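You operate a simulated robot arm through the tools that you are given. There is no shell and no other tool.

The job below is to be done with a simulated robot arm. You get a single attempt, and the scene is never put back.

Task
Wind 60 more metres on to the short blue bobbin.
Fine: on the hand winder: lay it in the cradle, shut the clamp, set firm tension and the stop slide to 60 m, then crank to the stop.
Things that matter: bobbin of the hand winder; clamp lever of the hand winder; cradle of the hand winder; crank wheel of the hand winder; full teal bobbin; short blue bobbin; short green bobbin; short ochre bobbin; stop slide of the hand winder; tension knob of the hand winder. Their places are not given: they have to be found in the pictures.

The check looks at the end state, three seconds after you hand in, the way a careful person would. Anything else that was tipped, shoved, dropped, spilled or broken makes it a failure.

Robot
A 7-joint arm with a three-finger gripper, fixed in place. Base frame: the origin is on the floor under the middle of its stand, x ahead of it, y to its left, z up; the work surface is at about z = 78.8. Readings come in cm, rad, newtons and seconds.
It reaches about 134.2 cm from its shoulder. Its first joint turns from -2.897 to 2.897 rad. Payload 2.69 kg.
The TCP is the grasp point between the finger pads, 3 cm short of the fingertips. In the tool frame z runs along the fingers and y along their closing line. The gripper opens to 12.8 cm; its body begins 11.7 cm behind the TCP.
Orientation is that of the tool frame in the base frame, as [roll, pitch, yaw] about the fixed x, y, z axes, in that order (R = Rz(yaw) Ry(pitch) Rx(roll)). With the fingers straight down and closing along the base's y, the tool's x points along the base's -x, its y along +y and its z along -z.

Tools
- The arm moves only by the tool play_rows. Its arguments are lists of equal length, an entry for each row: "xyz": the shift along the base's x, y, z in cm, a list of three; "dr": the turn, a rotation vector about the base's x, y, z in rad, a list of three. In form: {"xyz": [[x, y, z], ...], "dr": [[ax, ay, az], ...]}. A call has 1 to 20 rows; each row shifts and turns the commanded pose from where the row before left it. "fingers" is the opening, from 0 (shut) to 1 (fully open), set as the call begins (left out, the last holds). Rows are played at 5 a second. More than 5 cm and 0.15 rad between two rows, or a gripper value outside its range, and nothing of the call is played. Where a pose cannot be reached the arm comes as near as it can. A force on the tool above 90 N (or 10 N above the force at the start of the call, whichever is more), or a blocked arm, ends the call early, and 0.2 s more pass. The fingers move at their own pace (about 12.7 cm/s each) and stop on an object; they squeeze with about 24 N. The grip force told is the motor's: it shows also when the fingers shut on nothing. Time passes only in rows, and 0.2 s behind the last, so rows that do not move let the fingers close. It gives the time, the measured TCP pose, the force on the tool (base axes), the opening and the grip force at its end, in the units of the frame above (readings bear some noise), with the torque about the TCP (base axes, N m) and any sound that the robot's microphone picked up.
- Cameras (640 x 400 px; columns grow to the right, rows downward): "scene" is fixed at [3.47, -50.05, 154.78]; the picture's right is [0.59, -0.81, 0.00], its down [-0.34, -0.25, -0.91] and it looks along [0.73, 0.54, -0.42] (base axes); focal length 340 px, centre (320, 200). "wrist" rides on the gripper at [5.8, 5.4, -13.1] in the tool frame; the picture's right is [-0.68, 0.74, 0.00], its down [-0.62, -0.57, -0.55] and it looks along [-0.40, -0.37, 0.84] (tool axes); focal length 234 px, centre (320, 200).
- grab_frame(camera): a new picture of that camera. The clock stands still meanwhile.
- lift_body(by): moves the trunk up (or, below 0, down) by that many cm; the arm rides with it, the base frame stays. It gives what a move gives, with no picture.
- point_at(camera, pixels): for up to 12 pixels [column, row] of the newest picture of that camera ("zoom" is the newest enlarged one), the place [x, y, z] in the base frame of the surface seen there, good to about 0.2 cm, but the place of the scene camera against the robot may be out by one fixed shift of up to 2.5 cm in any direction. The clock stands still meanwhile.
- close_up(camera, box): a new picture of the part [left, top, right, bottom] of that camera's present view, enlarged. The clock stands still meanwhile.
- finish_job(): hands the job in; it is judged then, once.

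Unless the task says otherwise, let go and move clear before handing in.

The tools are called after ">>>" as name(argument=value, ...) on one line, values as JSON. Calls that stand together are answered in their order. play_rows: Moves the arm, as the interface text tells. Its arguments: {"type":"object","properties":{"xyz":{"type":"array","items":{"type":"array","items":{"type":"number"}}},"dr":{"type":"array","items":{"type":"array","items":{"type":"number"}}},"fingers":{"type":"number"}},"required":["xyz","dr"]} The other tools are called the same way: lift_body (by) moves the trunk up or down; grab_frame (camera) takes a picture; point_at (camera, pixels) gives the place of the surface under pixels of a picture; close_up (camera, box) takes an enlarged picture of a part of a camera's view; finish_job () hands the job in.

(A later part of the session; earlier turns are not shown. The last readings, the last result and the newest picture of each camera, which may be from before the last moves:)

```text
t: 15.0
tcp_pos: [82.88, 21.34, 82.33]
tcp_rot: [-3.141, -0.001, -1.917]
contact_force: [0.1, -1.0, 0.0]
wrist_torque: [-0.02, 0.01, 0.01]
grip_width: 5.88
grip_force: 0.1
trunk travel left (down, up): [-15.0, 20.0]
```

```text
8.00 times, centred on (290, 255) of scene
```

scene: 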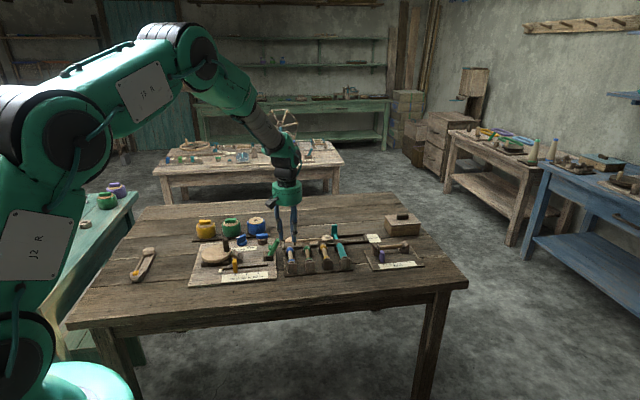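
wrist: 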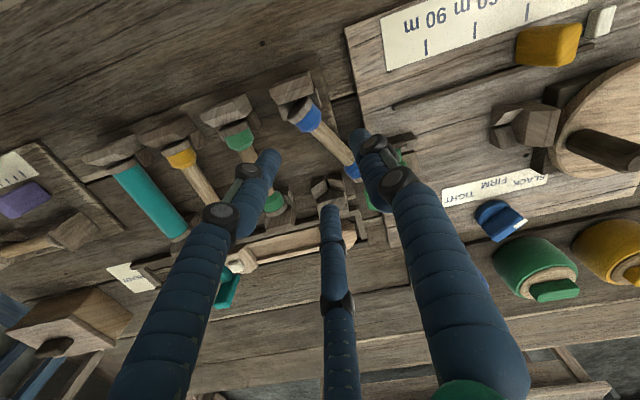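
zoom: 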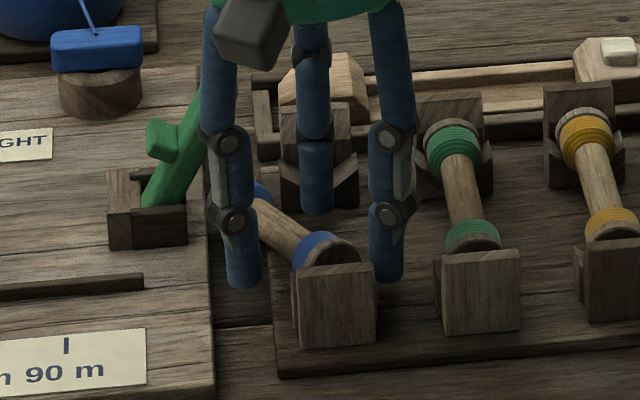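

No contact (forces about 0) and the bobbin lies between the fingers. I close in small steps, watching the forces.

>>> play_rows(xyz=[[0, 0, 0], [0, 0, 0]], dr=[[0, 0, 0], [0, 0, 0]], fingers=0.36)

>>> play_rows(xyz=[[0, 0, 0], [0, 0, 0]], dr=[[0, 0, 0], [0, 0, 0]], fingers=0.28)

>>> close_up(camera="wrist", box=[230, 80, 410, 220])

```text
t: 15.6
tcp_pos: [83.03, 21.3, 82.43]
tcp_rot: [-3.141, 0.0, -1.92]
contact_force: [0.3, -0.2, 0.4]
wrist_torque: [0.02, -0.03, -0.03]
grip_width: 4.6
grip_force: 0.1
trunk travel left (down, up): [-15.0, 20.0]
```

```text
t: 16.2
tcp_pos: [82.87, 21.37, 82.39]
tcp_rot: [3.141, 0.001, -1.92]
contact_force: [-1.5, 1.2, 0.2]
wrist_torque: [0.03, 0.01, -0.03]
grip_width: 3.66
grip_force: 0.6
trunk travel left (down, up): [-15.0, 20.0]
```

```text
2.86 times, centred on (320, 150) of wrist
```

zoom: 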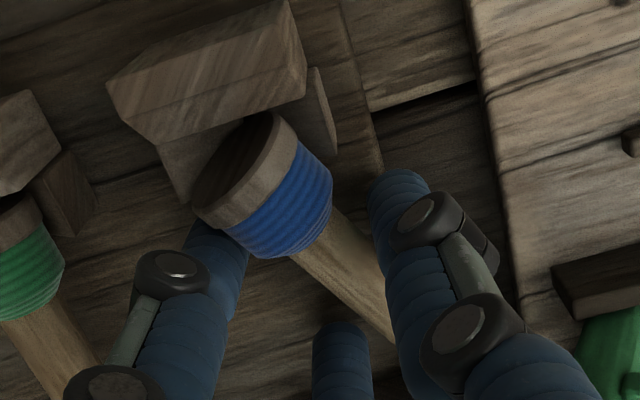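

The fingers are now close to the cone and the core with almost no force. I continue closing to a full squeeze.

>>> play_rows(xyz=[[0, 0, 0], [0, 0, 0]], dr=[[0, 0, 0], [0, 0, 0]], fingers=0.2)

>>> play_rows(xyz=[[0, 0, 0], [0, 0, 0], [0, 0, 0]], dr=[[0, 0, 0], [0, 0, 0], [0, 0, 0]], fingers=0.0)

>>> close_up(camera="wrist", box=[230, 80, 410, 220])

>>> close_up(camera="scene", box=[260, 230, 320, 280])

```text
t: 16.8
tcp_pos: [82.81, 21.5, 82.42]
tcp_rot: [3.141, 0.002, -1.921]
contact_force: [-12.2, 7.7, 5.9]
wrist_torque: [0.18, 0.38, 0.13]
grip_width: 2.91
grip_force: 23.7
trunk travel left (down, up): [-15.0, 20.0]
```

```text
t: 17.6
tcp_pos: [82.9, 21.41, 82.47]
tcp_rot: [-3.139, -0.001, -1.919]
contact_force: [-10.3, 7.2, 8.5]
wrist_torque: [0.27, 0.32, 0.16]
grip_width: 2.95
grip_force: 24.8
trunk travel left (down, up): [-15.0, 20.0]
```

```text
2.86 times, centred on (320, 150) of wrist
```

zoom: 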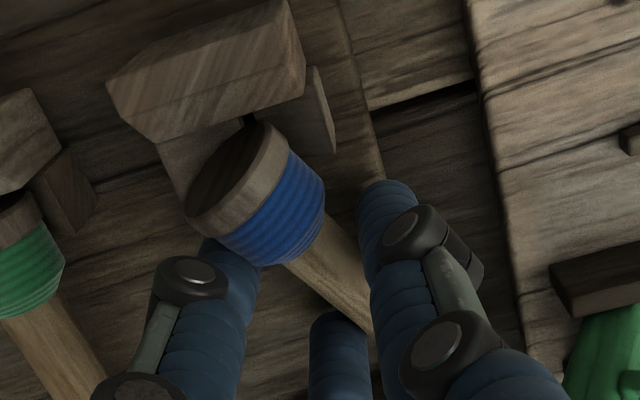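

```text
8.00 times, centred on (290, 255) of scene
```

zoom: 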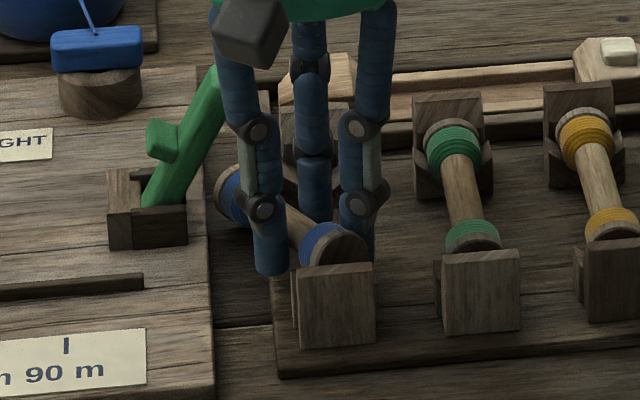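

The grip is firm at width 2.95 with the one finger on the cone and the thumb on the core. I lift slowly 2 cm and look whether the bobbin comes along.

>>> play_rows(xyz=[[0, 0, 0.4], [0, 0, 0.5], [0, 0, 0.6], [0, 0, 0.7], [0, 0, 0]], dr=[[0, 0, 0], [0, 0, 0], [0, 0, 0], [0, 0, 0], [0, 0, 0]])

>>> close_up(camera="wrist", box=[230, 80, 410, 220])

>>> close_up(camera="scene", box=[260, 230, 320, 280])

```text
t: 18.8
tcp_pos: [82.91, 21.39, 84.61]
tcp_rot: [3.14, -0.001, -1.92]
contact_force: [-0.5, -0.5, -0.9]
wrist_torque: [-0.02, -0.01, 0.01]
grip_width: 2.93
grip_force: 23.8
trunk travel left (down, up): [-15.0, 20.0]
```

```text
2.86 times, centred on (320, 150) of wrist
```

zoom: 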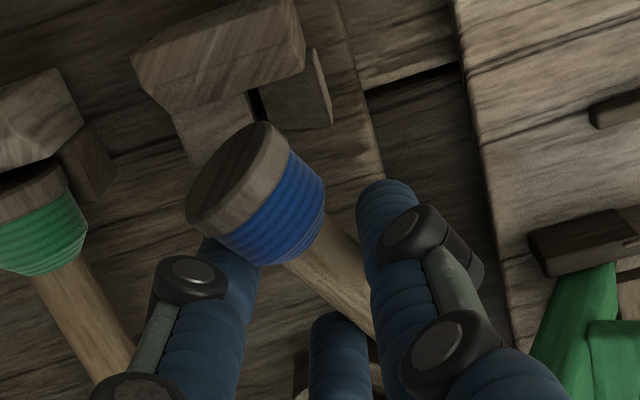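

```text
8.00 times, centred on (290, 255) of scene
```

zoom: 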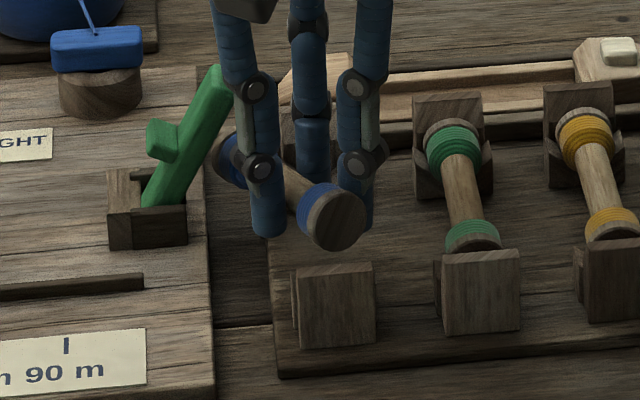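

The bobbin is held and free of the V block (force about 0). Its far end is near the leaning lever, so before lifting more I measure where that end is.

>>> point_at(camera="zoom", pixels=[[222, 150], [235, 165], [228, 140], [335, 215], [312, 200], [218, 75], [205, 120], [298, 180]])

>>> close_up(camera="wrist", box=[270, 100, 410, 200])

>>> point_at(camera="zoom", pixels=[[135, 125], [190, 150], [230, 195], [270, 235], [290, 270]])

```text
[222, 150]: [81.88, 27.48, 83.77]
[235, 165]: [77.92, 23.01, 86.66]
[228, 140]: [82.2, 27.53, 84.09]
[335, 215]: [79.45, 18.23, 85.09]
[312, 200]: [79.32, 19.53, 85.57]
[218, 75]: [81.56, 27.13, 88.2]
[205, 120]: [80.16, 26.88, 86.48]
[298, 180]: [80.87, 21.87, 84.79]
```

```text
4.00 times, centred on (340, 150) of wrist
```

zoom: 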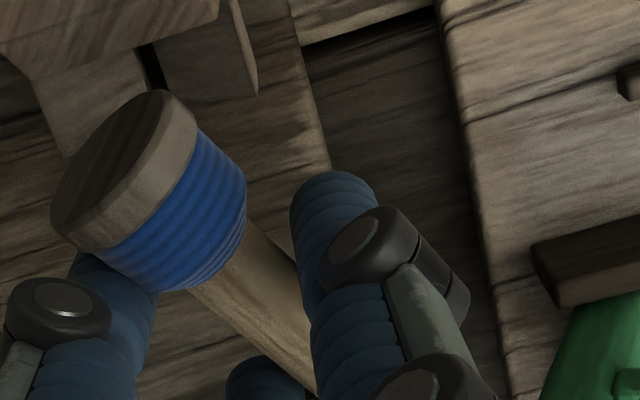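

```text
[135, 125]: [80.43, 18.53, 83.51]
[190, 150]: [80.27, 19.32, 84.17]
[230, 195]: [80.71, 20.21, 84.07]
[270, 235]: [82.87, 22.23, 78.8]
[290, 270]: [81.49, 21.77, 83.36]
```

The far disc is at about (83.5, 27.3, 82) right beside the lever's underside. I'll swing the tool 20° clockwise first so that end comes out from under the lever, then lift.

>>> play_rows(xyz=[[0, 0, 0.1], [0, 0, 0.1], [0, 0, 0.1], [0, 0, 0.1], [0, 0, 0]], dr=[[0, 0, -0.09], [0, 0, -0.09], [0, 0, -0.09], [0, 0, -0.09], [0, 0, 0]])

>>> close_up(camera="scene", box=[260, 230, 320, 280])

```text
t: 20.0
tcp_pos: [82.81, 21.39, 85.18]
tcp_rot: [-3.14, -0.001, -2.282]
contact_force: [-6.5, -2.0, 4.0]
wrist_torque: [0.09, 0.06, 0.18]
grip_width: 2.92
grip_force: 23.6
trunk travel left (down, up): [-15.0, 20.0]
```

```text
8.00 times, centred on (290, 255) of scene
```

zoom: 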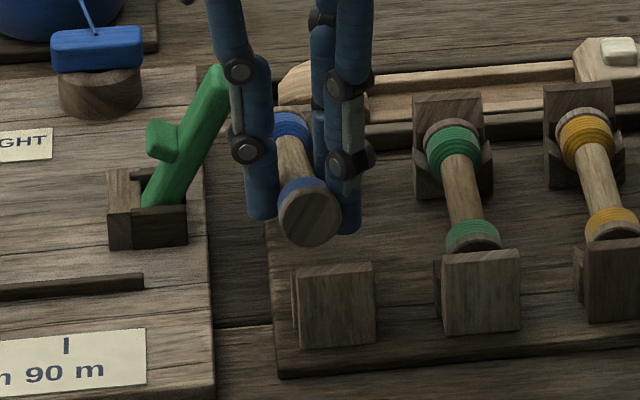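

The far end (zoom (290,125)) is now clear of the lever but lightly touching the rack's far block (6 N). I lift straight up.

>>> play_rows(xyz=[[-0.2, -0.2, 0.5], [0, 0, 0.8], [0, 0, 1.5], [0, 0, 3], [0, 0, 4], [0, 0, 4], [0, 0, 0]], dr=[[0, 0, 0], [0, 0, 0], [0, 0, 0], [0, 0, 0], [0, 0, 0], [0, 0, 0], [0, 0, 0]])

>>> grab_frame(camera="wrist")

>>> close_up(camera="scene", box=[220, 180, 360, 290])

```text
t: 21.6
tcp_pos: [82.72, 21.31, 98.79]
tcp_rot: [3.141, 0.0, -2.28]
contact_force: [0.2, 0.2, 0.0]
wrist_torque: [0.01, -0.03, -0.01]
grip_width: 2.94
grip_force: 23.9
trunk travel left (down, up): [-15.0, 20.0]
```

```text
taken
```

wrist: 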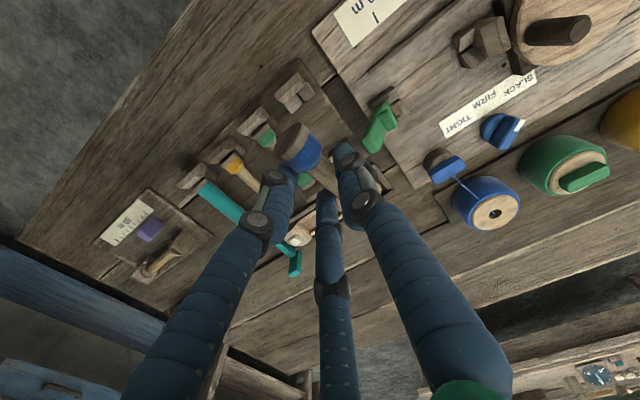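

```text
3.64 times, centred on (290, 235) of scene
```

zoom: 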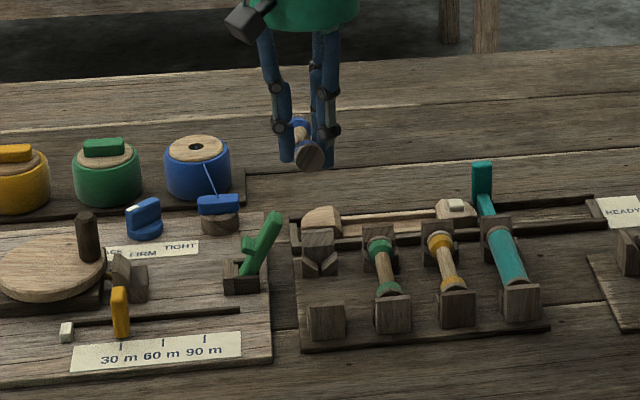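

The bobbin is held clear, and the rack, lever and other bobbins look undisturbed. Now I measure its pose in the grip from both cameras.

>>> close_up(camera="scene", box=[270, 195, 310, 225])

>>> close_up(camera="wrist", box=[260, 100, 380, 220])

```text
13.33 times, centred on (290, 210) of scene
```

zoom: 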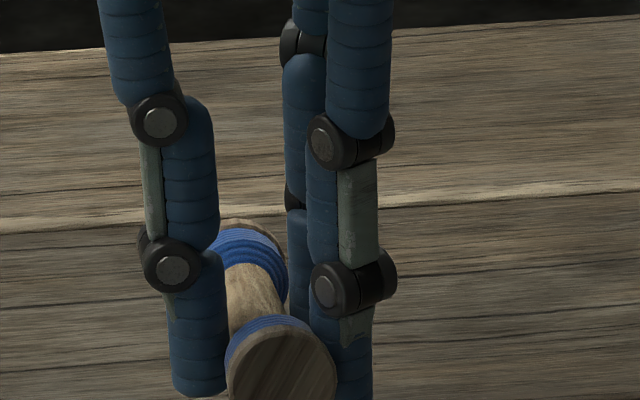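

```text
3.33 times, centred on (320, 160) of wrist
```

zoom: 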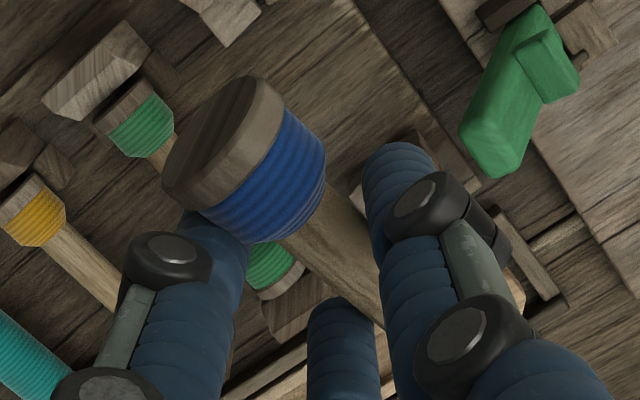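

I'll read the bobbin's points in this wrist zoom: disc face around (222,140), disc rim (265,105), cone (280,180), core (340,245).

>>> point_at(camera="zoom", pixels=[[222, 138], [265, 100], [190, 190], [255, 165], [285, 175], [310, 225], [345, 250], [365, 290], [400, 165], [215, 230], [340, 310], [200, 240]])

>>> close_up(camera="scene", box=[275, 205, 305, 225])

>>> point_at(camera="zoom", pixels=[[265, 150], [310, 165], [290, 40], [250, 25], [330, 290], [280, 290], [300, 215], [370, 130], [120, 100], [440, 260]])

```text
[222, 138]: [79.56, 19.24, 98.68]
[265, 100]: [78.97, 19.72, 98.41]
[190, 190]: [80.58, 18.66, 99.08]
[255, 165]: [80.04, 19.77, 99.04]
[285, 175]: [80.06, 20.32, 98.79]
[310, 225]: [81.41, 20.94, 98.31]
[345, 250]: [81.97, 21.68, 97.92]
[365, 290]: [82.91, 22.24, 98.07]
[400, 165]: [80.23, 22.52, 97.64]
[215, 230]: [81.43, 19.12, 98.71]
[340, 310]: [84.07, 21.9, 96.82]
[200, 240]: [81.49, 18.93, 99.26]
```

```text
16.00 times, centred on (290, 215) of scene
```

zoom: 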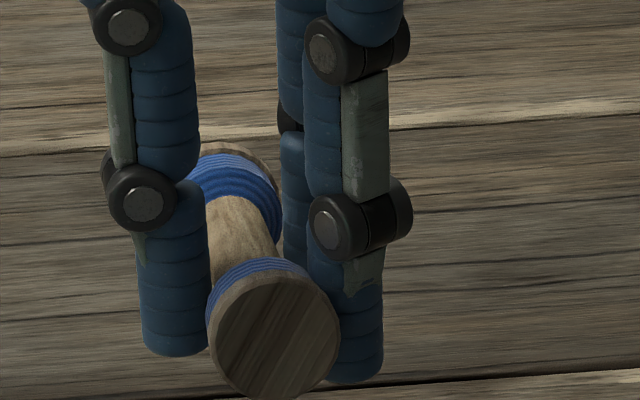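

```text
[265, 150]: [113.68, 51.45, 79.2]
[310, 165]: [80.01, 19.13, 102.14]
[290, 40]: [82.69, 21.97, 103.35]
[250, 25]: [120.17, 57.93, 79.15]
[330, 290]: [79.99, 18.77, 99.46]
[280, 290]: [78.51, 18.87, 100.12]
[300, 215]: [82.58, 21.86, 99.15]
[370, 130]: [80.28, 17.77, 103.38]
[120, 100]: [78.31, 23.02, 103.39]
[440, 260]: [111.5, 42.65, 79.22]
```

I measure the far cone and near face again in the scene zoom (still the newest), at the pixels that actually lie on the bobbin.

>>> point_at(camera="zoom", pixels=[[275, 335], [235, 180], [265, 185], [240, 215], [230, 240], [255, 270], [220, 165], [250, 150]])

```text
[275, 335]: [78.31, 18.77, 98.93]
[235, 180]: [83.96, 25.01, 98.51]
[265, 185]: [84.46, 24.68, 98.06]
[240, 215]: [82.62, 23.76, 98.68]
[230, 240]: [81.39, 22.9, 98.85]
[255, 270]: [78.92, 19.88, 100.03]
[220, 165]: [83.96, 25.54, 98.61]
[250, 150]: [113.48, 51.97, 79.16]
```

Corrected readings put the bobbin's middle about 1.9 cm below the TCP, 0.9 cm toward the far end, with its far end drooping about 11.6°. I turn it 91° clockwise while carrying it over the cradle at a safe height.

>>> play_rows(xyz=[[-0.67, 1.12, 0], [-0.67, 1.12, 0], [-0.67, 1.12, 0], [-0.67, 1.12, 0], [-0.67, 1.12, 0], [-0.67, 1.12, 0], [-0.67, 1.12, 0], [-0.67, 1.12, 0], [-0.67, 1.12, 0], [-0.67, 1.12, 0], [-0.67, 1.12, 0], [0, 0, 0]], dr=[[0, 0, -0.144], [0, 0, -0.144], [0, 0, -0.144], [0, 0, -0.144], [0, 0, -0.144], [0, 0, -0.144], [0, 0, -0.144], [0, 0, -0.144], [0, 0, -0.144], [0, 0, -0.144], [0, 0, -0.144], [0, 0, 0]])

>>> grab_frame(camera="wrist")

>>> close_up(camera="scene", box=[200, 190, 320, 280])

```text
t: 24.2
tcp_pos: [75.39, 33.48, 98.82]
tcp_rot: [3.141, 0.0, 2.418]
contact_force: [0.5, 0.6, -0.8]
wrist_torque: [0.01, -0.02, -0.04]
grip_width: 2.95
grip_force: 23.6
trunk travel left (down, up): [-15.0, 20.0]
```

```text
taken
```

wrist: 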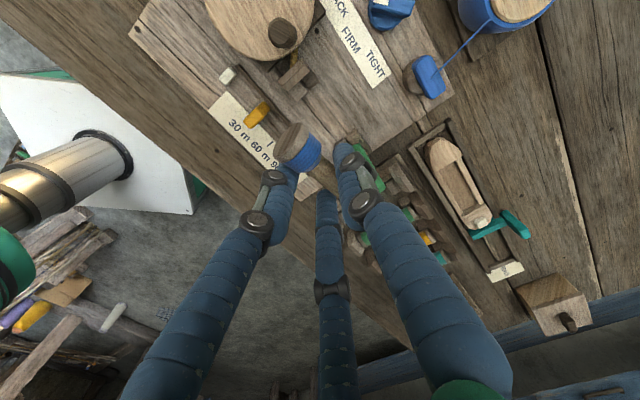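

```text
4.44 times, centred on (260, 235) of scene
```

zoom: 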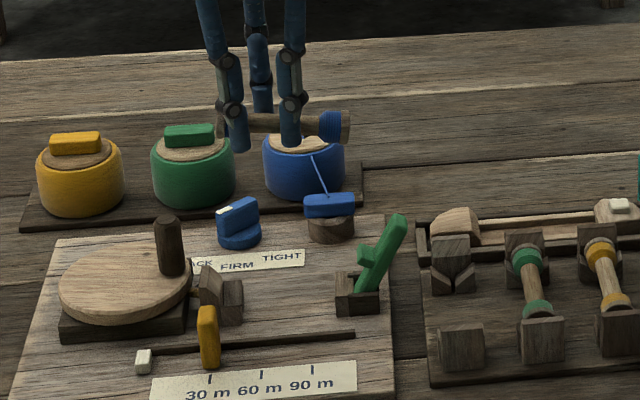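

The scene zoom shows the bobbin over the winder, still drooping to the right by about 11°. I tilt the tool 0.2 rad to level it, then check.

>>> play_rows(xyz=[[0, 0, 0], [0, 0, 0], [0, 0, 0]], dr=[[-0.0707, -0.0707, 0], [-0.0707, -0.0707, 0], [0, 0, 0]])

>>> close_up(camera="scene", box=[235, 185, 275, 225])

```text
t: 25.0
tcp_pos: [75.49, 33.64, 98.83]
tcp_rot: [-3.129, 0.2, 2.421]
contact_force: [-0.6, 0.1, 0.3]
wrist_torque: [-0.05, 0.0, 0.03]
grip_width: 2.97
grip_force: 24.1
trunk travel left (down, up): [-15.0, 20.0]
```

```text
10.00 times, centred on (255, 205) of scene
```

zoom: 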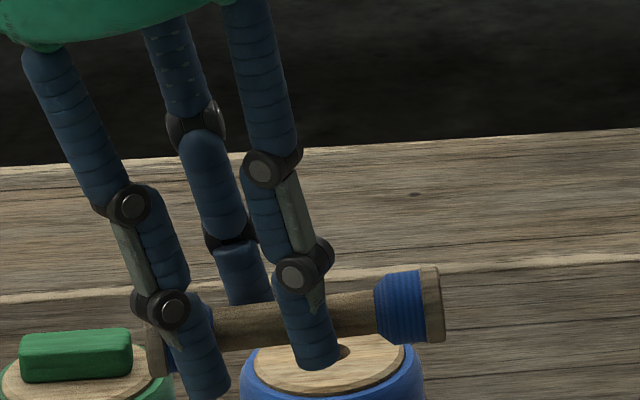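

The bobbin now seems to rise slightly to the right in the zoom. I'll measure its ends to fine-tune the tilt.

>>> point_at(camera="zoom", pixels=[[432, 275], [400, 285], [360, 300], [250, 312], [235, 325], [155, 345], [400, 315], [432, 310], [240, 345], [355, 325], [150, 360]])

>>> close_up(camera="wrist", box=[220, 80, 400, 220])

```text
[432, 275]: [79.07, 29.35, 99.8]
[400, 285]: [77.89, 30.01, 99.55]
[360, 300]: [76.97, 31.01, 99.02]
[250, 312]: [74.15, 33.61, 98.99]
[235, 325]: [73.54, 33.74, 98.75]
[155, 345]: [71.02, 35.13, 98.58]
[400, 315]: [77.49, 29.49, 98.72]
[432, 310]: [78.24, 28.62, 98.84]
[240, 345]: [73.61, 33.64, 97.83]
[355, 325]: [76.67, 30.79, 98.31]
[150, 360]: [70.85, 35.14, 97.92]
```

```text
2.86 times, centred on (310, 150) of wrist
```

zoom: 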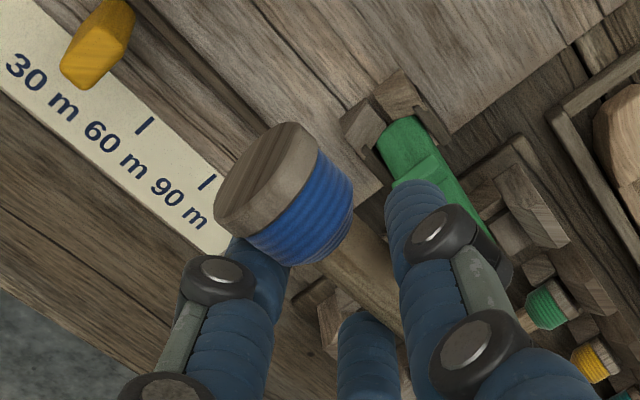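

The core looks roughly level (99.0 at both visible tops) with maybe 3–5° overcorrection, and its heading is about -42°. To place it precisely I first calibrate the scene camera better using the scale ticks, whose wrist readings I have.

>>> close_up(camera="scene", box=[210, 225, 290, 290])

```text
6.15 times, centred on (250, 258) of scene
```

zoom: 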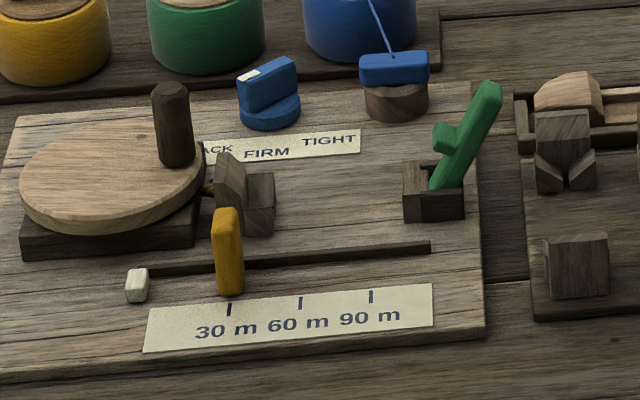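

>>> point_at(camera="zoom", pixels=[[229, 309], [300, 303], [371, 296], [264, 155], [328, 142], [249, 76], [138, 272], [173, 88], [430, 246], [265, 180], [410, 165], [480, 300]])

>>> point_at(camera="wrist", pixels=[[360, 65], [345, 35], [279, 168], [271, 115], [391, 18], [256, 108], [282, 28], [350, 150], [300, 75], [227, 76]])

```text
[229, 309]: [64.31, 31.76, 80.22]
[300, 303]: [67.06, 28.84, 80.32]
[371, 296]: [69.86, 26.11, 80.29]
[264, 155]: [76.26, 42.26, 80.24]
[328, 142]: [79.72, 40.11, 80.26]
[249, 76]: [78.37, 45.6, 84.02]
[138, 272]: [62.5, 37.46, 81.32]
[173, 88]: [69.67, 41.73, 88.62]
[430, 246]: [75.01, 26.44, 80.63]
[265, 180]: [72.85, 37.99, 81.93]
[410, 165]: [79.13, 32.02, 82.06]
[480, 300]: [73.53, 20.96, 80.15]
```

```text
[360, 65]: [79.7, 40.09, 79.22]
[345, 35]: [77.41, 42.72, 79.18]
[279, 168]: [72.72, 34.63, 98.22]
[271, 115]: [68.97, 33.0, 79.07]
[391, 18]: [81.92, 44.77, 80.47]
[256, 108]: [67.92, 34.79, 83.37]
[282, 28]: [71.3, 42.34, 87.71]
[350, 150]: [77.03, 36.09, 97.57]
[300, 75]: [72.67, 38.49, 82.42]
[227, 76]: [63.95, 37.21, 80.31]
```

The ticks give a consistent scene correction of about (+1.48, +0.15, -1.08). I now trim the tilt back by 0.06 rad and the heading by -0.05 rad, then measure the held bobbin again.

>>> play_rows(xyz=[[0, 0, 0], [0, 0, 0]], dr=[[0.042, 0.042, -0.05], [0, 0, 0]])

>>> close_up(camera="wrist", box=[250, 100, 370, 200])

>>> close_up(camera="scene", box=[235, 195, 275, 225])

```text
t: 25.6
tcp_pos: [75.32, 33.51, 98.85]
tcp_rot: [-3.13, 0.142, 2.37]
contact_force: [-0.4, 1.2, -0.5]
wrist_torque: [0.0, 0.01, 0.0]
grip_width: 2.96
grip_force: 23.7
trunk travel left (down, up): [-15.0, 20.0]
```

```text
4.00 times, centred on (310, 150) of wrist
```

zoom: 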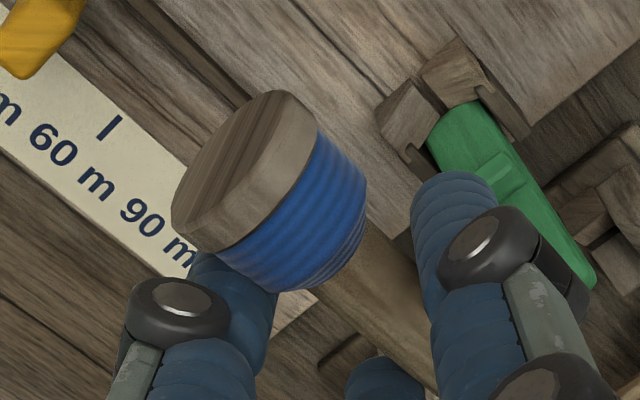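

```text
13.33 times, centred on (255, 210) of scene
```

zoom: 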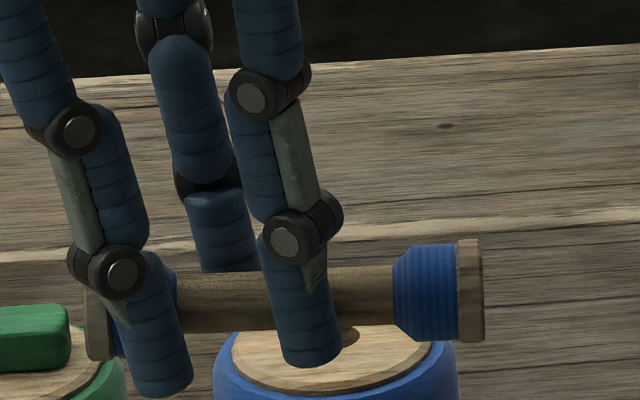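

The bobbin is now nearly parallel to the board in the scene zoom (near disc (98,325), far disc (470,290)). I read its ends in both zooms.

>>> point_at(camera="zoom", pixels=[[470, 290], [470, 245], [470, 338], [430, 292], [370, 295], [215, 302], [98, 325], [95, 352], [225, 275], [375, 268], [482, 290], [87, 330]])

>>> close_up(camera="wrist", box=[250, 100, 370, 200])

>>> point_at(camera="zoom", pixels=[[235, 160], [280, 105], [185, 215], [215, 130], [255, 190], [310, 110], [300, 225], [345, 180], [375, 290], [400, 320]])

```text
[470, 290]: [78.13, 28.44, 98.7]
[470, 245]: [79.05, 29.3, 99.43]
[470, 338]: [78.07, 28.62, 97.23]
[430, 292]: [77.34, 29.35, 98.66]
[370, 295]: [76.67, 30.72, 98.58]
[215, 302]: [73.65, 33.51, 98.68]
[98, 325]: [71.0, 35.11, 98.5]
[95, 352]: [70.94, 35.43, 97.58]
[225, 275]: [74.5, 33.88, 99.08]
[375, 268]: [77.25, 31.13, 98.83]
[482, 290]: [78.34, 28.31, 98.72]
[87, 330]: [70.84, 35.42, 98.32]
```

```text
4.00 times, centred on (310, 150) of wrist
```

zoom: 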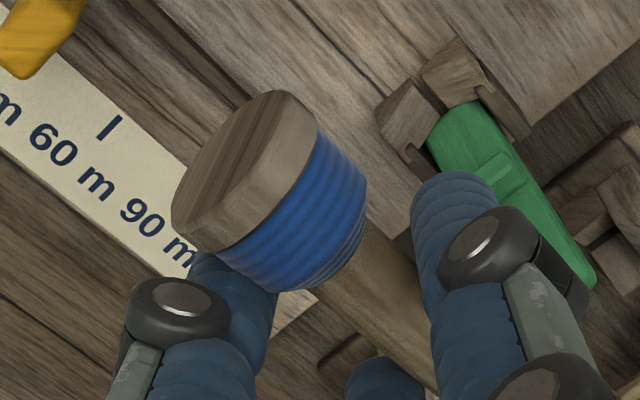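

```text
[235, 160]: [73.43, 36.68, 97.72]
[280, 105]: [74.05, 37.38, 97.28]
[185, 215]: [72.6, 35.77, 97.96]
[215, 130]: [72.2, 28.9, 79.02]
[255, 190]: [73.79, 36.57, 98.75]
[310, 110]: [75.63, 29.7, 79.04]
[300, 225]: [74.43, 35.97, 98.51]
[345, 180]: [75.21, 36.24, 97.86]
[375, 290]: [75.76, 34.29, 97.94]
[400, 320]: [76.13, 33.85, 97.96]
```

Axis is level at z≈97.2, v≈77.6, with discs at u≈26.4 and 36.2 (middle u≈31.3). I need the cradle's own span precisely, so I zoom on both cradle blocks from here.

>>> close_up(camera="wrist", box=[260, 40, 340, 110])

>>> point_at(camera="zoom", pixels=[[300, 200], [280, 215], [330, 190], [340, 240], [250, 250], [320, 270], [370, 215], [250, 220], [290, 250], [350, 150], [400, 270], [220, 280]])

>>> close_up(camera="wrist", box=[310, 100, 390, 170])

>>> point_at(camera="zoom", pixels=[[170, 190], [240, 100], [300, 160], [200, 230], [330, 230], [265, 90], [150, 170], [380, 300], [270, 200], [300, 260], [230, 170], [400, 380]])

```text
5.71 times, centred on (300, 75) of wrist
```

zoom: 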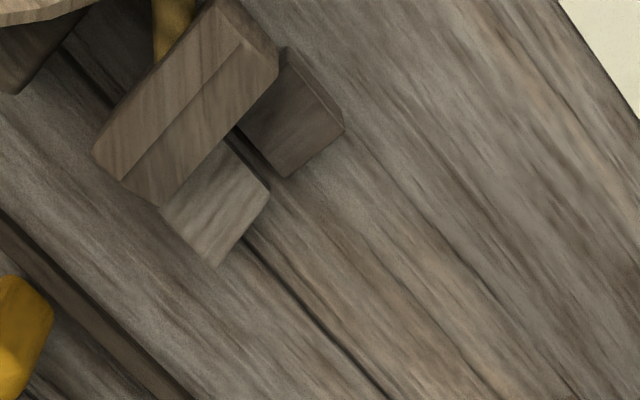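

```text
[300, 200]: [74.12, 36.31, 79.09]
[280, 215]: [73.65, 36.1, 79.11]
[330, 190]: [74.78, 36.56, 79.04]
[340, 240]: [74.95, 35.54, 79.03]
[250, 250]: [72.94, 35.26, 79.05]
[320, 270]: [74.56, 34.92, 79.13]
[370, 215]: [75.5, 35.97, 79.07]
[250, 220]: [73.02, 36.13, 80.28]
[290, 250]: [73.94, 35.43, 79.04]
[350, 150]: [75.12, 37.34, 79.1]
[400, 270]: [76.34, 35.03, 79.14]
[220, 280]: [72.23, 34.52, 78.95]
```

```text
5.71 times, centred on (350, 135) of wrist
```

zoom: 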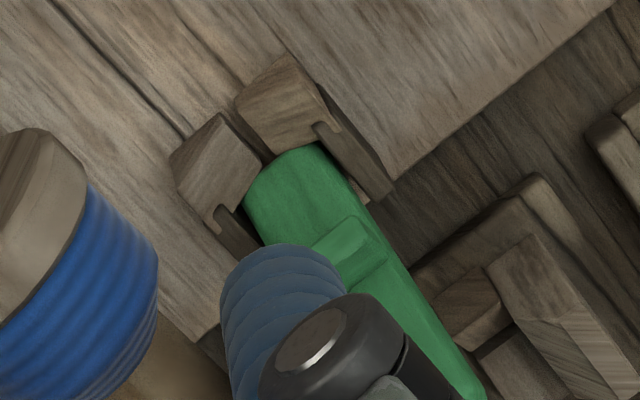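

```text
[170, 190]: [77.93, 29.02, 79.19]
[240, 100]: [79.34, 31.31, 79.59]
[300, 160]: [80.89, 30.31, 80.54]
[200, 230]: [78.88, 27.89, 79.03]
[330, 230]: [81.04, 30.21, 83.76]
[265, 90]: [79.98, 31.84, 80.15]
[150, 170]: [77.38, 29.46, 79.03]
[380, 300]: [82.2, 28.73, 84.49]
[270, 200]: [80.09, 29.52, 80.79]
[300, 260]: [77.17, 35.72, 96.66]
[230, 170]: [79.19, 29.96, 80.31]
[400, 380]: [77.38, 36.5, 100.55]
```

I have the right V block's inner face at u≈33.9; I'll zoom again on the left block to read the driver post's right edge and V pieces at the pixels where they actually appear.

>>> close_up(camera="wrist", box=[260, 40, 340, 110])

>>> point_at(camera="zoom", pixels=[[160, 195], [200, 150], [265, 80], [120, 165], [180, 105], [235, 40], [215, 200], [255, 185], [215, 255], [285, 110], [330, 125], [290, 165]])

```text
5.71 times, centred on (300, 75) of wrist
```

zoom: 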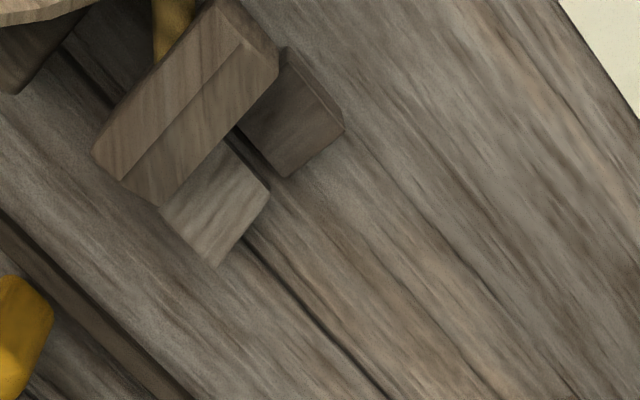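

```text
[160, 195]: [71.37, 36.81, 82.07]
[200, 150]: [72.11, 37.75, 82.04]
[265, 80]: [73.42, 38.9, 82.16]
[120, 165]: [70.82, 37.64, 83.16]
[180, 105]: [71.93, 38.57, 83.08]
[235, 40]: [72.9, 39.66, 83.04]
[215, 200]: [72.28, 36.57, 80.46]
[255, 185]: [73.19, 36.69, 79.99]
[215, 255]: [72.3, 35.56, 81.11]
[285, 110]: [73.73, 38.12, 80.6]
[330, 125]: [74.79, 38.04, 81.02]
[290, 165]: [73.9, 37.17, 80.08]
```

The left driver post's face is at u≈24.5 and the V centre line at v≈78.0, so I want the bobbin's middle at u≈29.95, v≈78.0. I shift by (-0.72, +1.26) and go down to z≈88 for a check.

>>> play_rows(xyz=[[-0.36, 0.63, -1], [-0.36, 0.63, -2], [0, 0, -3], [0, 0, -3], [0, 0, -1.9], [0, 0, 0]], dr=[[0, 0, 0], [0, 0, 0], [0, 0, 0], [0, 0, 0], [0, 0, 0], [0, 0, 0]])

>>> close_up(camera="scene", box=[215, 215, 295, 270])

>>> close_up(camera="wrist", box=[240, 60, 400, 180])

```text
t: 27.0
tcp_pos: [74.72, 34.81, 87.91]
tcp_rot: [-3.132, 0.141, 2.369]
contact_force: [-0.9, -0.3, -0.6]
wrist_torque: [-0.01, 0.02, -0.02]
grip_width: 2.94
grip_force: 24.2
trunk travel left (down, up): [-15.0, 20.0]
```

```text
7.27 times, centred on (255, 242) of scene
```

zoom: 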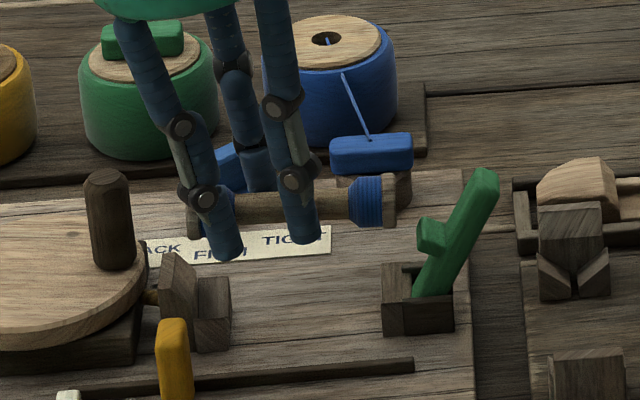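

```text
3.33 times, centred on (320, 120) of wrist
```

zoom: 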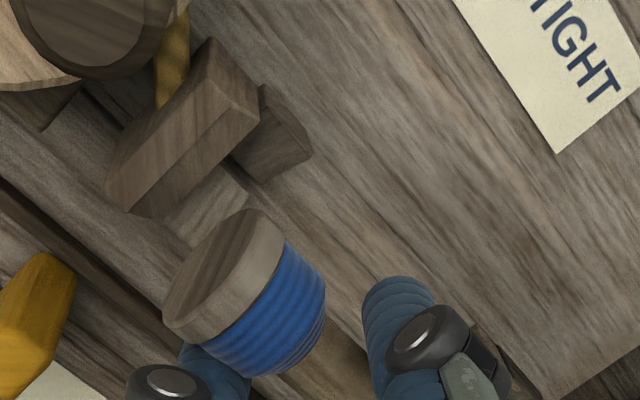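

In the scene zoom the bobbin (discs at columns 190 and 390) is lined up between the driver post and the lever. I check its height and sideways position once more from the wrist.

>>> point_at(camera="zoom", pixels=[[240, 285], [265, 310], [290, 325], [215, 250], [190, 310], [255, 225], [345, 350], [330, 375]])

>>> close_up(camera="scene", box=[235, 230, 275, 260])

>>> point_at(camera="zoom", pixels=[[420, 150], [420, 115], [360, 160], [230, 155], [250, 140], [350, 135]])

```text
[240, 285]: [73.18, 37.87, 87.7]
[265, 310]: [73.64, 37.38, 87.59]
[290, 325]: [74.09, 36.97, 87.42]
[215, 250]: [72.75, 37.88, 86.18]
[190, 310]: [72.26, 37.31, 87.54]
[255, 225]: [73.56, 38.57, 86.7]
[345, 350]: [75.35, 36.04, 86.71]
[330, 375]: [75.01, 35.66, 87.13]
```

```text
13.33 times, centred on (255, 245) of scene
```

zoom: 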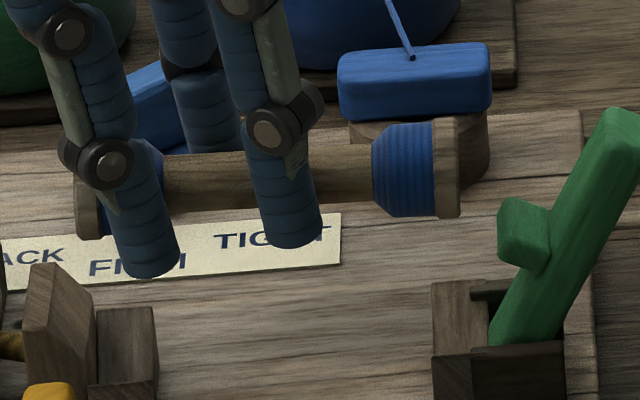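

```text
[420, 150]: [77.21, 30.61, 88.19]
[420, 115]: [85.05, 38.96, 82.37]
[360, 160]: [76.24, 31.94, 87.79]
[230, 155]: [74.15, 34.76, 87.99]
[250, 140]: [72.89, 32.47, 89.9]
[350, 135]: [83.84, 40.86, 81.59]
```

The axis is at v≈78.05–78.4, z≈86.35 and lined up. I lower it by about 4.7 cm in shrinking steps toward the V blocks.

>>> play_rows(xyz=[[-0.1, -0.1, -1.5], [0, 0, -1.5], [0, 0, -0.8], [0, 0, -0.5], [0, 0, 0]], dr=[[0, 0, -0.02], [0, 0, 0], [0, 0, 0], [0, 0, 0], [0, 0, 0]])

>>> close_up(camera="scene", box=[225, 230, 285, 270])

>>> close_up(camera="wrist", box=[240, 60, 400, 180])

```text
t: 28.2
tcp_pos: [74.72, 34.73, 84.45]
tcp_rot: [-3.14, 0.142, 2.349]
contact_force: [-21.9, -13.4, 77.4]
wrist_torque: [0.15, 2.62, 0.49]
grip_width: 2.96
grip_force: 23.8
trunk travel left (down, up): [-15.0, 20.0]
```

```text
10.00 times, centred on (255, 250) of scene
```

zoom: 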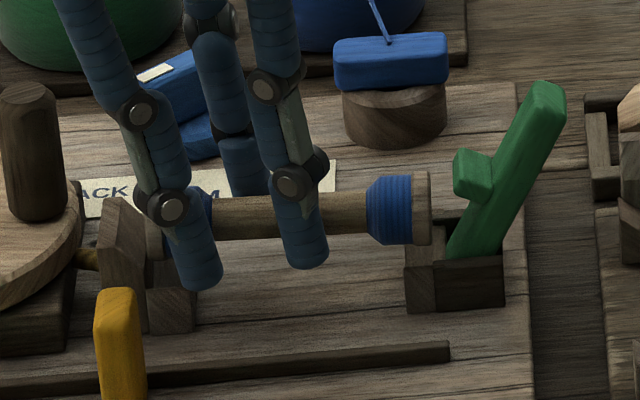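

```text
3.33 times, centred on (320, 120) of wrist
```

zoom: 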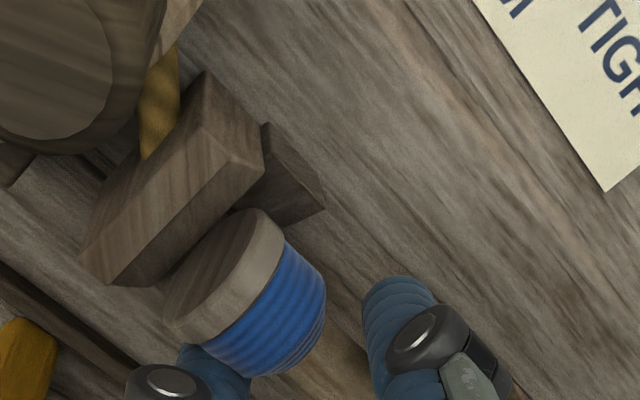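

The force jumped to 77 N: the torque puts the contact at about (71.8, 35.2), i.e. the near fingertip is standing on the left V block's near piece. I back off upward at once and then look again.

>>> play_rows(xyz=[[0, 0, 0.5], [0, 0, 0.5], [0, 0, 0]], dr=[[0, 0, 0], [0, 0, 0], [0, 0, 0]])

>>> close_up(camera="wrist", box=[250, 80, 370, 180])

>>> point_at(camera="zoom", pixels=[[255, 225], [200, 190], [160, 220], [215, 120], [140, 200], [235, 140], [280, 250], [310, 270], [150, 260], [350, 330], [245, 160], [110, 230]])

```text
t: 29.0
tcp_pos: [74.43, 34.66, 84.37]
tcp_rot: [-3.13, 0.14, 2.35]
contact_force: [6.2, 3.5, 13.8]
wrist_torque: [0.19, 0.1, -0.14]
grip_width: 2.96
grip_force: 24.1
trunk travel left (down, up): [-15.0, 20.0]
```

```text
4.00 times, centred on (310, 130) of wrist
```

zoom: 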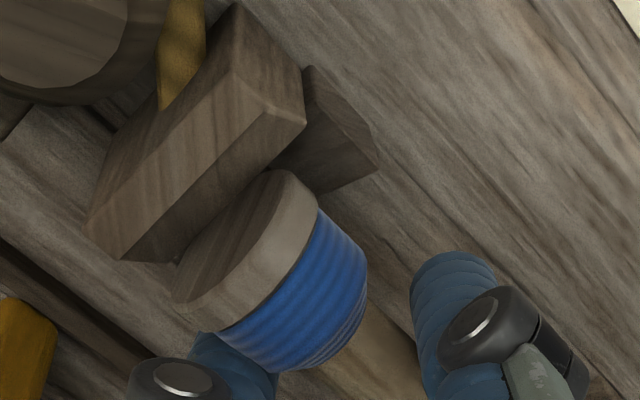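

```text
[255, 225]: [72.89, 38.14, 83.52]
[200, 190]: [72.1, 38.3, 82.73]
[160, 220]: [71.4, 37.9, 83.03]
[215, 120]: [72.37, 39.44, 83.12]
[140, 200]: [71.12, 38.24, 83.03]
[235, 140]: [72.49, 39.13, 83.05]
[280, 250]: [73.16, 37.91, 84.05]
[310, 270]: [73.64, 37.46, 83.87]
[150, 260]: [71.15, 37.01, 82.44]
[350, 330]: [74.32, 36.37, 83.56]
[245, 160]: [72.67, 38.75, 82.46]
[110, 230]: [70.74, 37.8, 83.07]
```

There is still 14 N: the near fingertip rests on the V piece, with the bobbin axis 1.3 cm above its seat. I'll raise it and roll the gripper about 23° around the bobbin's own axis so that fingertip swings up and out, then lower again.

>>> play_rows(xyz=[[0, 0, 1], [0.1, -0.1, 2], [0.17, 0.17, 0.1], [0.17, 0.17, 0.1], [0.17, 0.17, 0.05], [0, 0, 0]], dr=[[0, 0, 0], [0, 0, 0], [-0.0943, 0.0943, 0], [-0.0943, 0.0943, 0], [-0.0943, 0.0943, 0], [0, 0, 0]])

>>> close_up(camera="wrist", box=[240, 60, 400, 180])

>>> close_up(camera="scene", box=[225, 225, 285, 265])

```text
t: 30.4
tcp_pos: [75.15, 35.25, 87.92]
tcp_rot: [-2.727, 0.131, 2.404]
contact_force: [0.3, -0.2, -1.0]
wrist_torque: [-0.03, 0.04, 0.0]
grip_width: 2.94
grip_force: 24.0
trunk travel left (down, up): [-15.0, 20.0]
```

```text
3.33 times, centred on (320, 120) of wrist
```

zoom: 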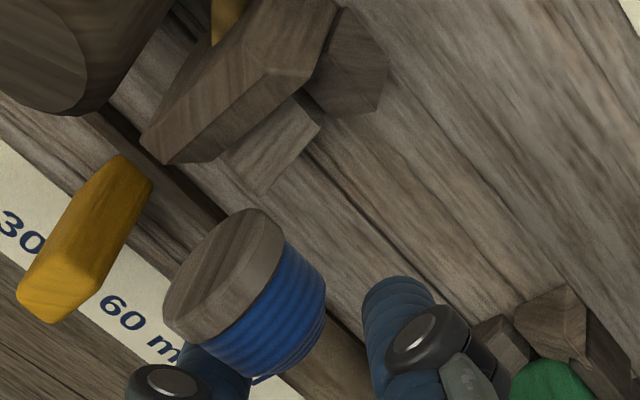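

```text
10.00 times, centred on (255, 245) of scene
```

zoom: 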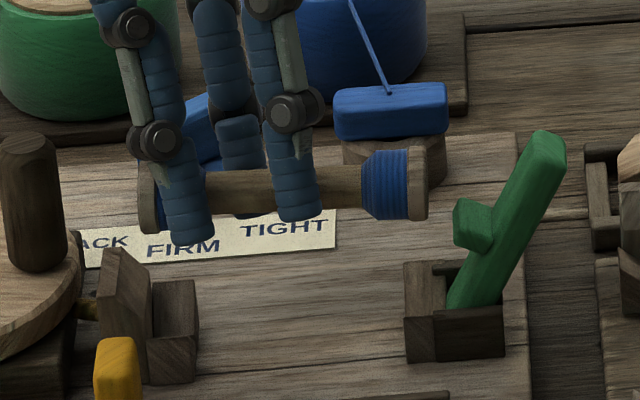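

The roll is done and everything is clear. I measure where the bobbin sits now.

>>> point_at(camera="zoom", pixels=[[590, 100], [160, 190], [395, 185], [415, 185], [340, 190], [225, 190], [415, 150], [395, 152], [160, 170], [150, 225]])

>>> close_up(camera="wrist", box=[240, 60, 400, 180])

>>> point_at(camera="zoom", pixels=[[240, 285], [265, 310], [290, 325], [345, 350], [260, 220], [180, 310], [220, 260], [265, 160], [200, 150], [355, 80], [495, 335], [560, 300]])

```text
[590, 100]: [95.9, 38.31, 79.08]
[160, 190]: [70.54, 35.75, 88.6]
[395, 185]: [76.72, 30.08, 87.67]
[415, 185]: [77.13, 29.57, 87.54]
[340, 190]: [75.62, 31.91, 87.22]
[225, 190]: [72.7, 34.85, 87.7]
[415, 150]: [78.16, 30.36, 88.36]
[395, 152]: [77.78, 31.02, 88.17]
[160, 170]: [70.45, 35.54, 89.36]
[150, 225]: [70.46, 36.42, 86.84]
```

```text
3.33 times, centred on (320, 120) of wrist
```

zoom: 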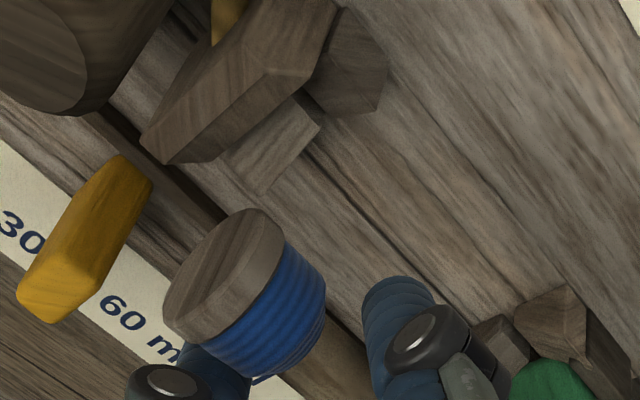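

```text
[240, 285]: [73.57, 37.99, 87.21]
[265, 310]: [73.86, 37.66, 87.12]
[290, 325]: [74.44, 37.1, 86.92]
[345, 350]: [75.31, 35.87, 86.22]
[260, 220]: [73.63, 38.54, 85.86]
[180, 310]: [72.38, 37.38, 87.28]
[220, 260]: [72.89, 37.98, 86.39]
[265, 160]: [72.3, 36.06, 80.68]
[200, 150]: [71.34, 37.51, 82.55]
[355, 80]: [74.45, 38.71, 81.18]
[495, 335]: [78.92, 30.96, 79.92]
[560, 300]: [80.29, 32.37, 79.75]
```

The axis is at v≈78.0 at both ends, u≈25.1 to 34.75, level at z≈86.1. I lower 3.6 cm, then in small steps while watching for contact.

>>> play_rows(xyz=[[0, 0, -1.5], [0, 0, -1.2], [0, 0, -0.6], [0, 0, -0.3], [0, 0, 0]], dr=[[0, 0, 0], [0, 0, 0], [0, 0, 0], [0, 0, 0], [0, 0, 0]])

>>> play_rows(xyz=[[0, 0, -0.2], [0, 0, -0.2], [0, 0, 0]], dr=[[0, 0, 0], [0, 0, 0], [0, 0, 0]])

>>> close_up(camera="wrist", box=[240, 60, 400, 180])

>>> close_up(camera="scene", box=[225, 230, 285, 270])

```text
t: 31.6
tcp_pos: [75.11, 35.14, 84.41]
tcp_rot: [-2.729, 0.128, 2.404]
contact_force: [1.0, 0.1, -1.0]
wrist_torque: [0.0, 0.02, 0.0]
grip_width: 2.96
grip_force: 23.9
trunk travel left (down, up): [-15.0, 20.0]
```

```text
t: 32.4
tcp_pos: [75.21, 35.17, 83.85]
tcp_rot: [-2.728, 0.132, 2.405]
contact_force: [-0.1, -0.5, -0.4]
wrist_torque: [0.01, 0.01, 0.01]
grip_width: 2.96
grip_force: 23.9
trunk travel left (down, up): [-15.0, 20.0]
```

```text
3.33 times, centred on (320, 120) of wrist
```

zoom: 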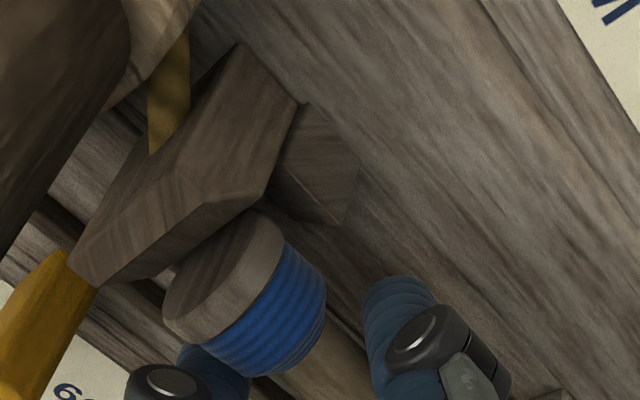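

```text
10.00 times, centred on (255, 250) of scene
```

zoom: 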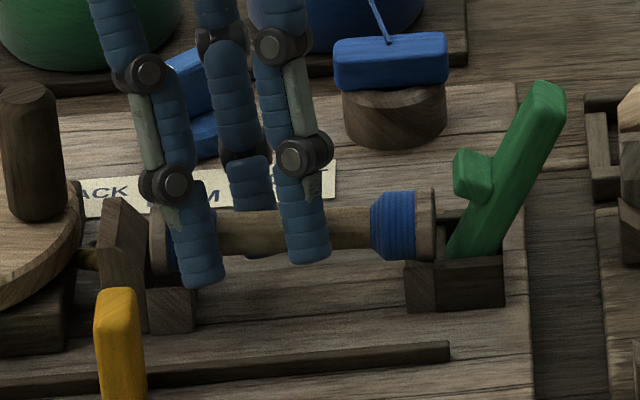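

No contact yet, and the bobbin is settling between the post and the right block in the scene zoom. I keep lowering in 0.15 cm steps.

>>> play_rows(xyz=[[0, 0, -0.15], [0, 0, -0.15], [0, 0, 0]], dr=[[0, 0, 0], [0, 0, 0], [0, 0, 0]])

>>> play_rows(xyz=[[0, 0, -0.15], [0, 0, 0]], dr=[[0, 0, 0], [0, 0, 0]])

>>> close_up(camera="scene", box=[230, 240, 280, 270])

```text
t: 33.2
tcp_pos: [75.22, 35.26, 83.62]
tcp_rot: [-2.73, 0.134, 2.404]
contact_force: [4.8, -2.5, 13.7]
wrist_torque: [-0.42, -0.13, 0.47]
grip_width: 2.97
grip_force: 24.0
trunk travel left (down, up): [-15.0, 20.0]
```

```text
t: 33.8
tcp_pos: [75.13, 35.13, 83.73]
tcp_rot: [-2.728, 0.132, 2.406]
contact_force: [9.3, -5.6, 21.1]
wrist_torque: [-0.66, -0.18, 0.74]
grip_width: 2.98
grip_force: 24.5
trunk travel left (down, up): [-15.0, 20.0]
```

```text
12.80 times, centred on (255, 255) of scene
```

zoom: 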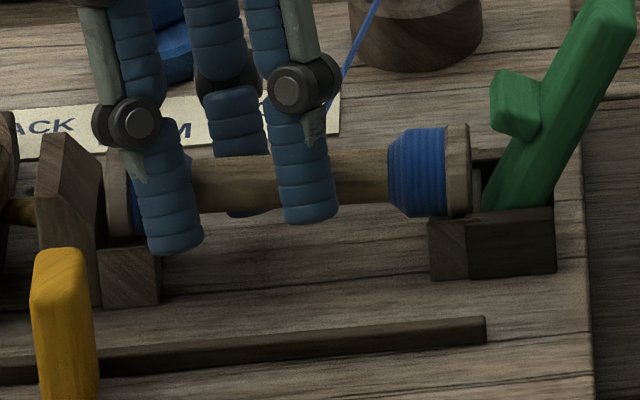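

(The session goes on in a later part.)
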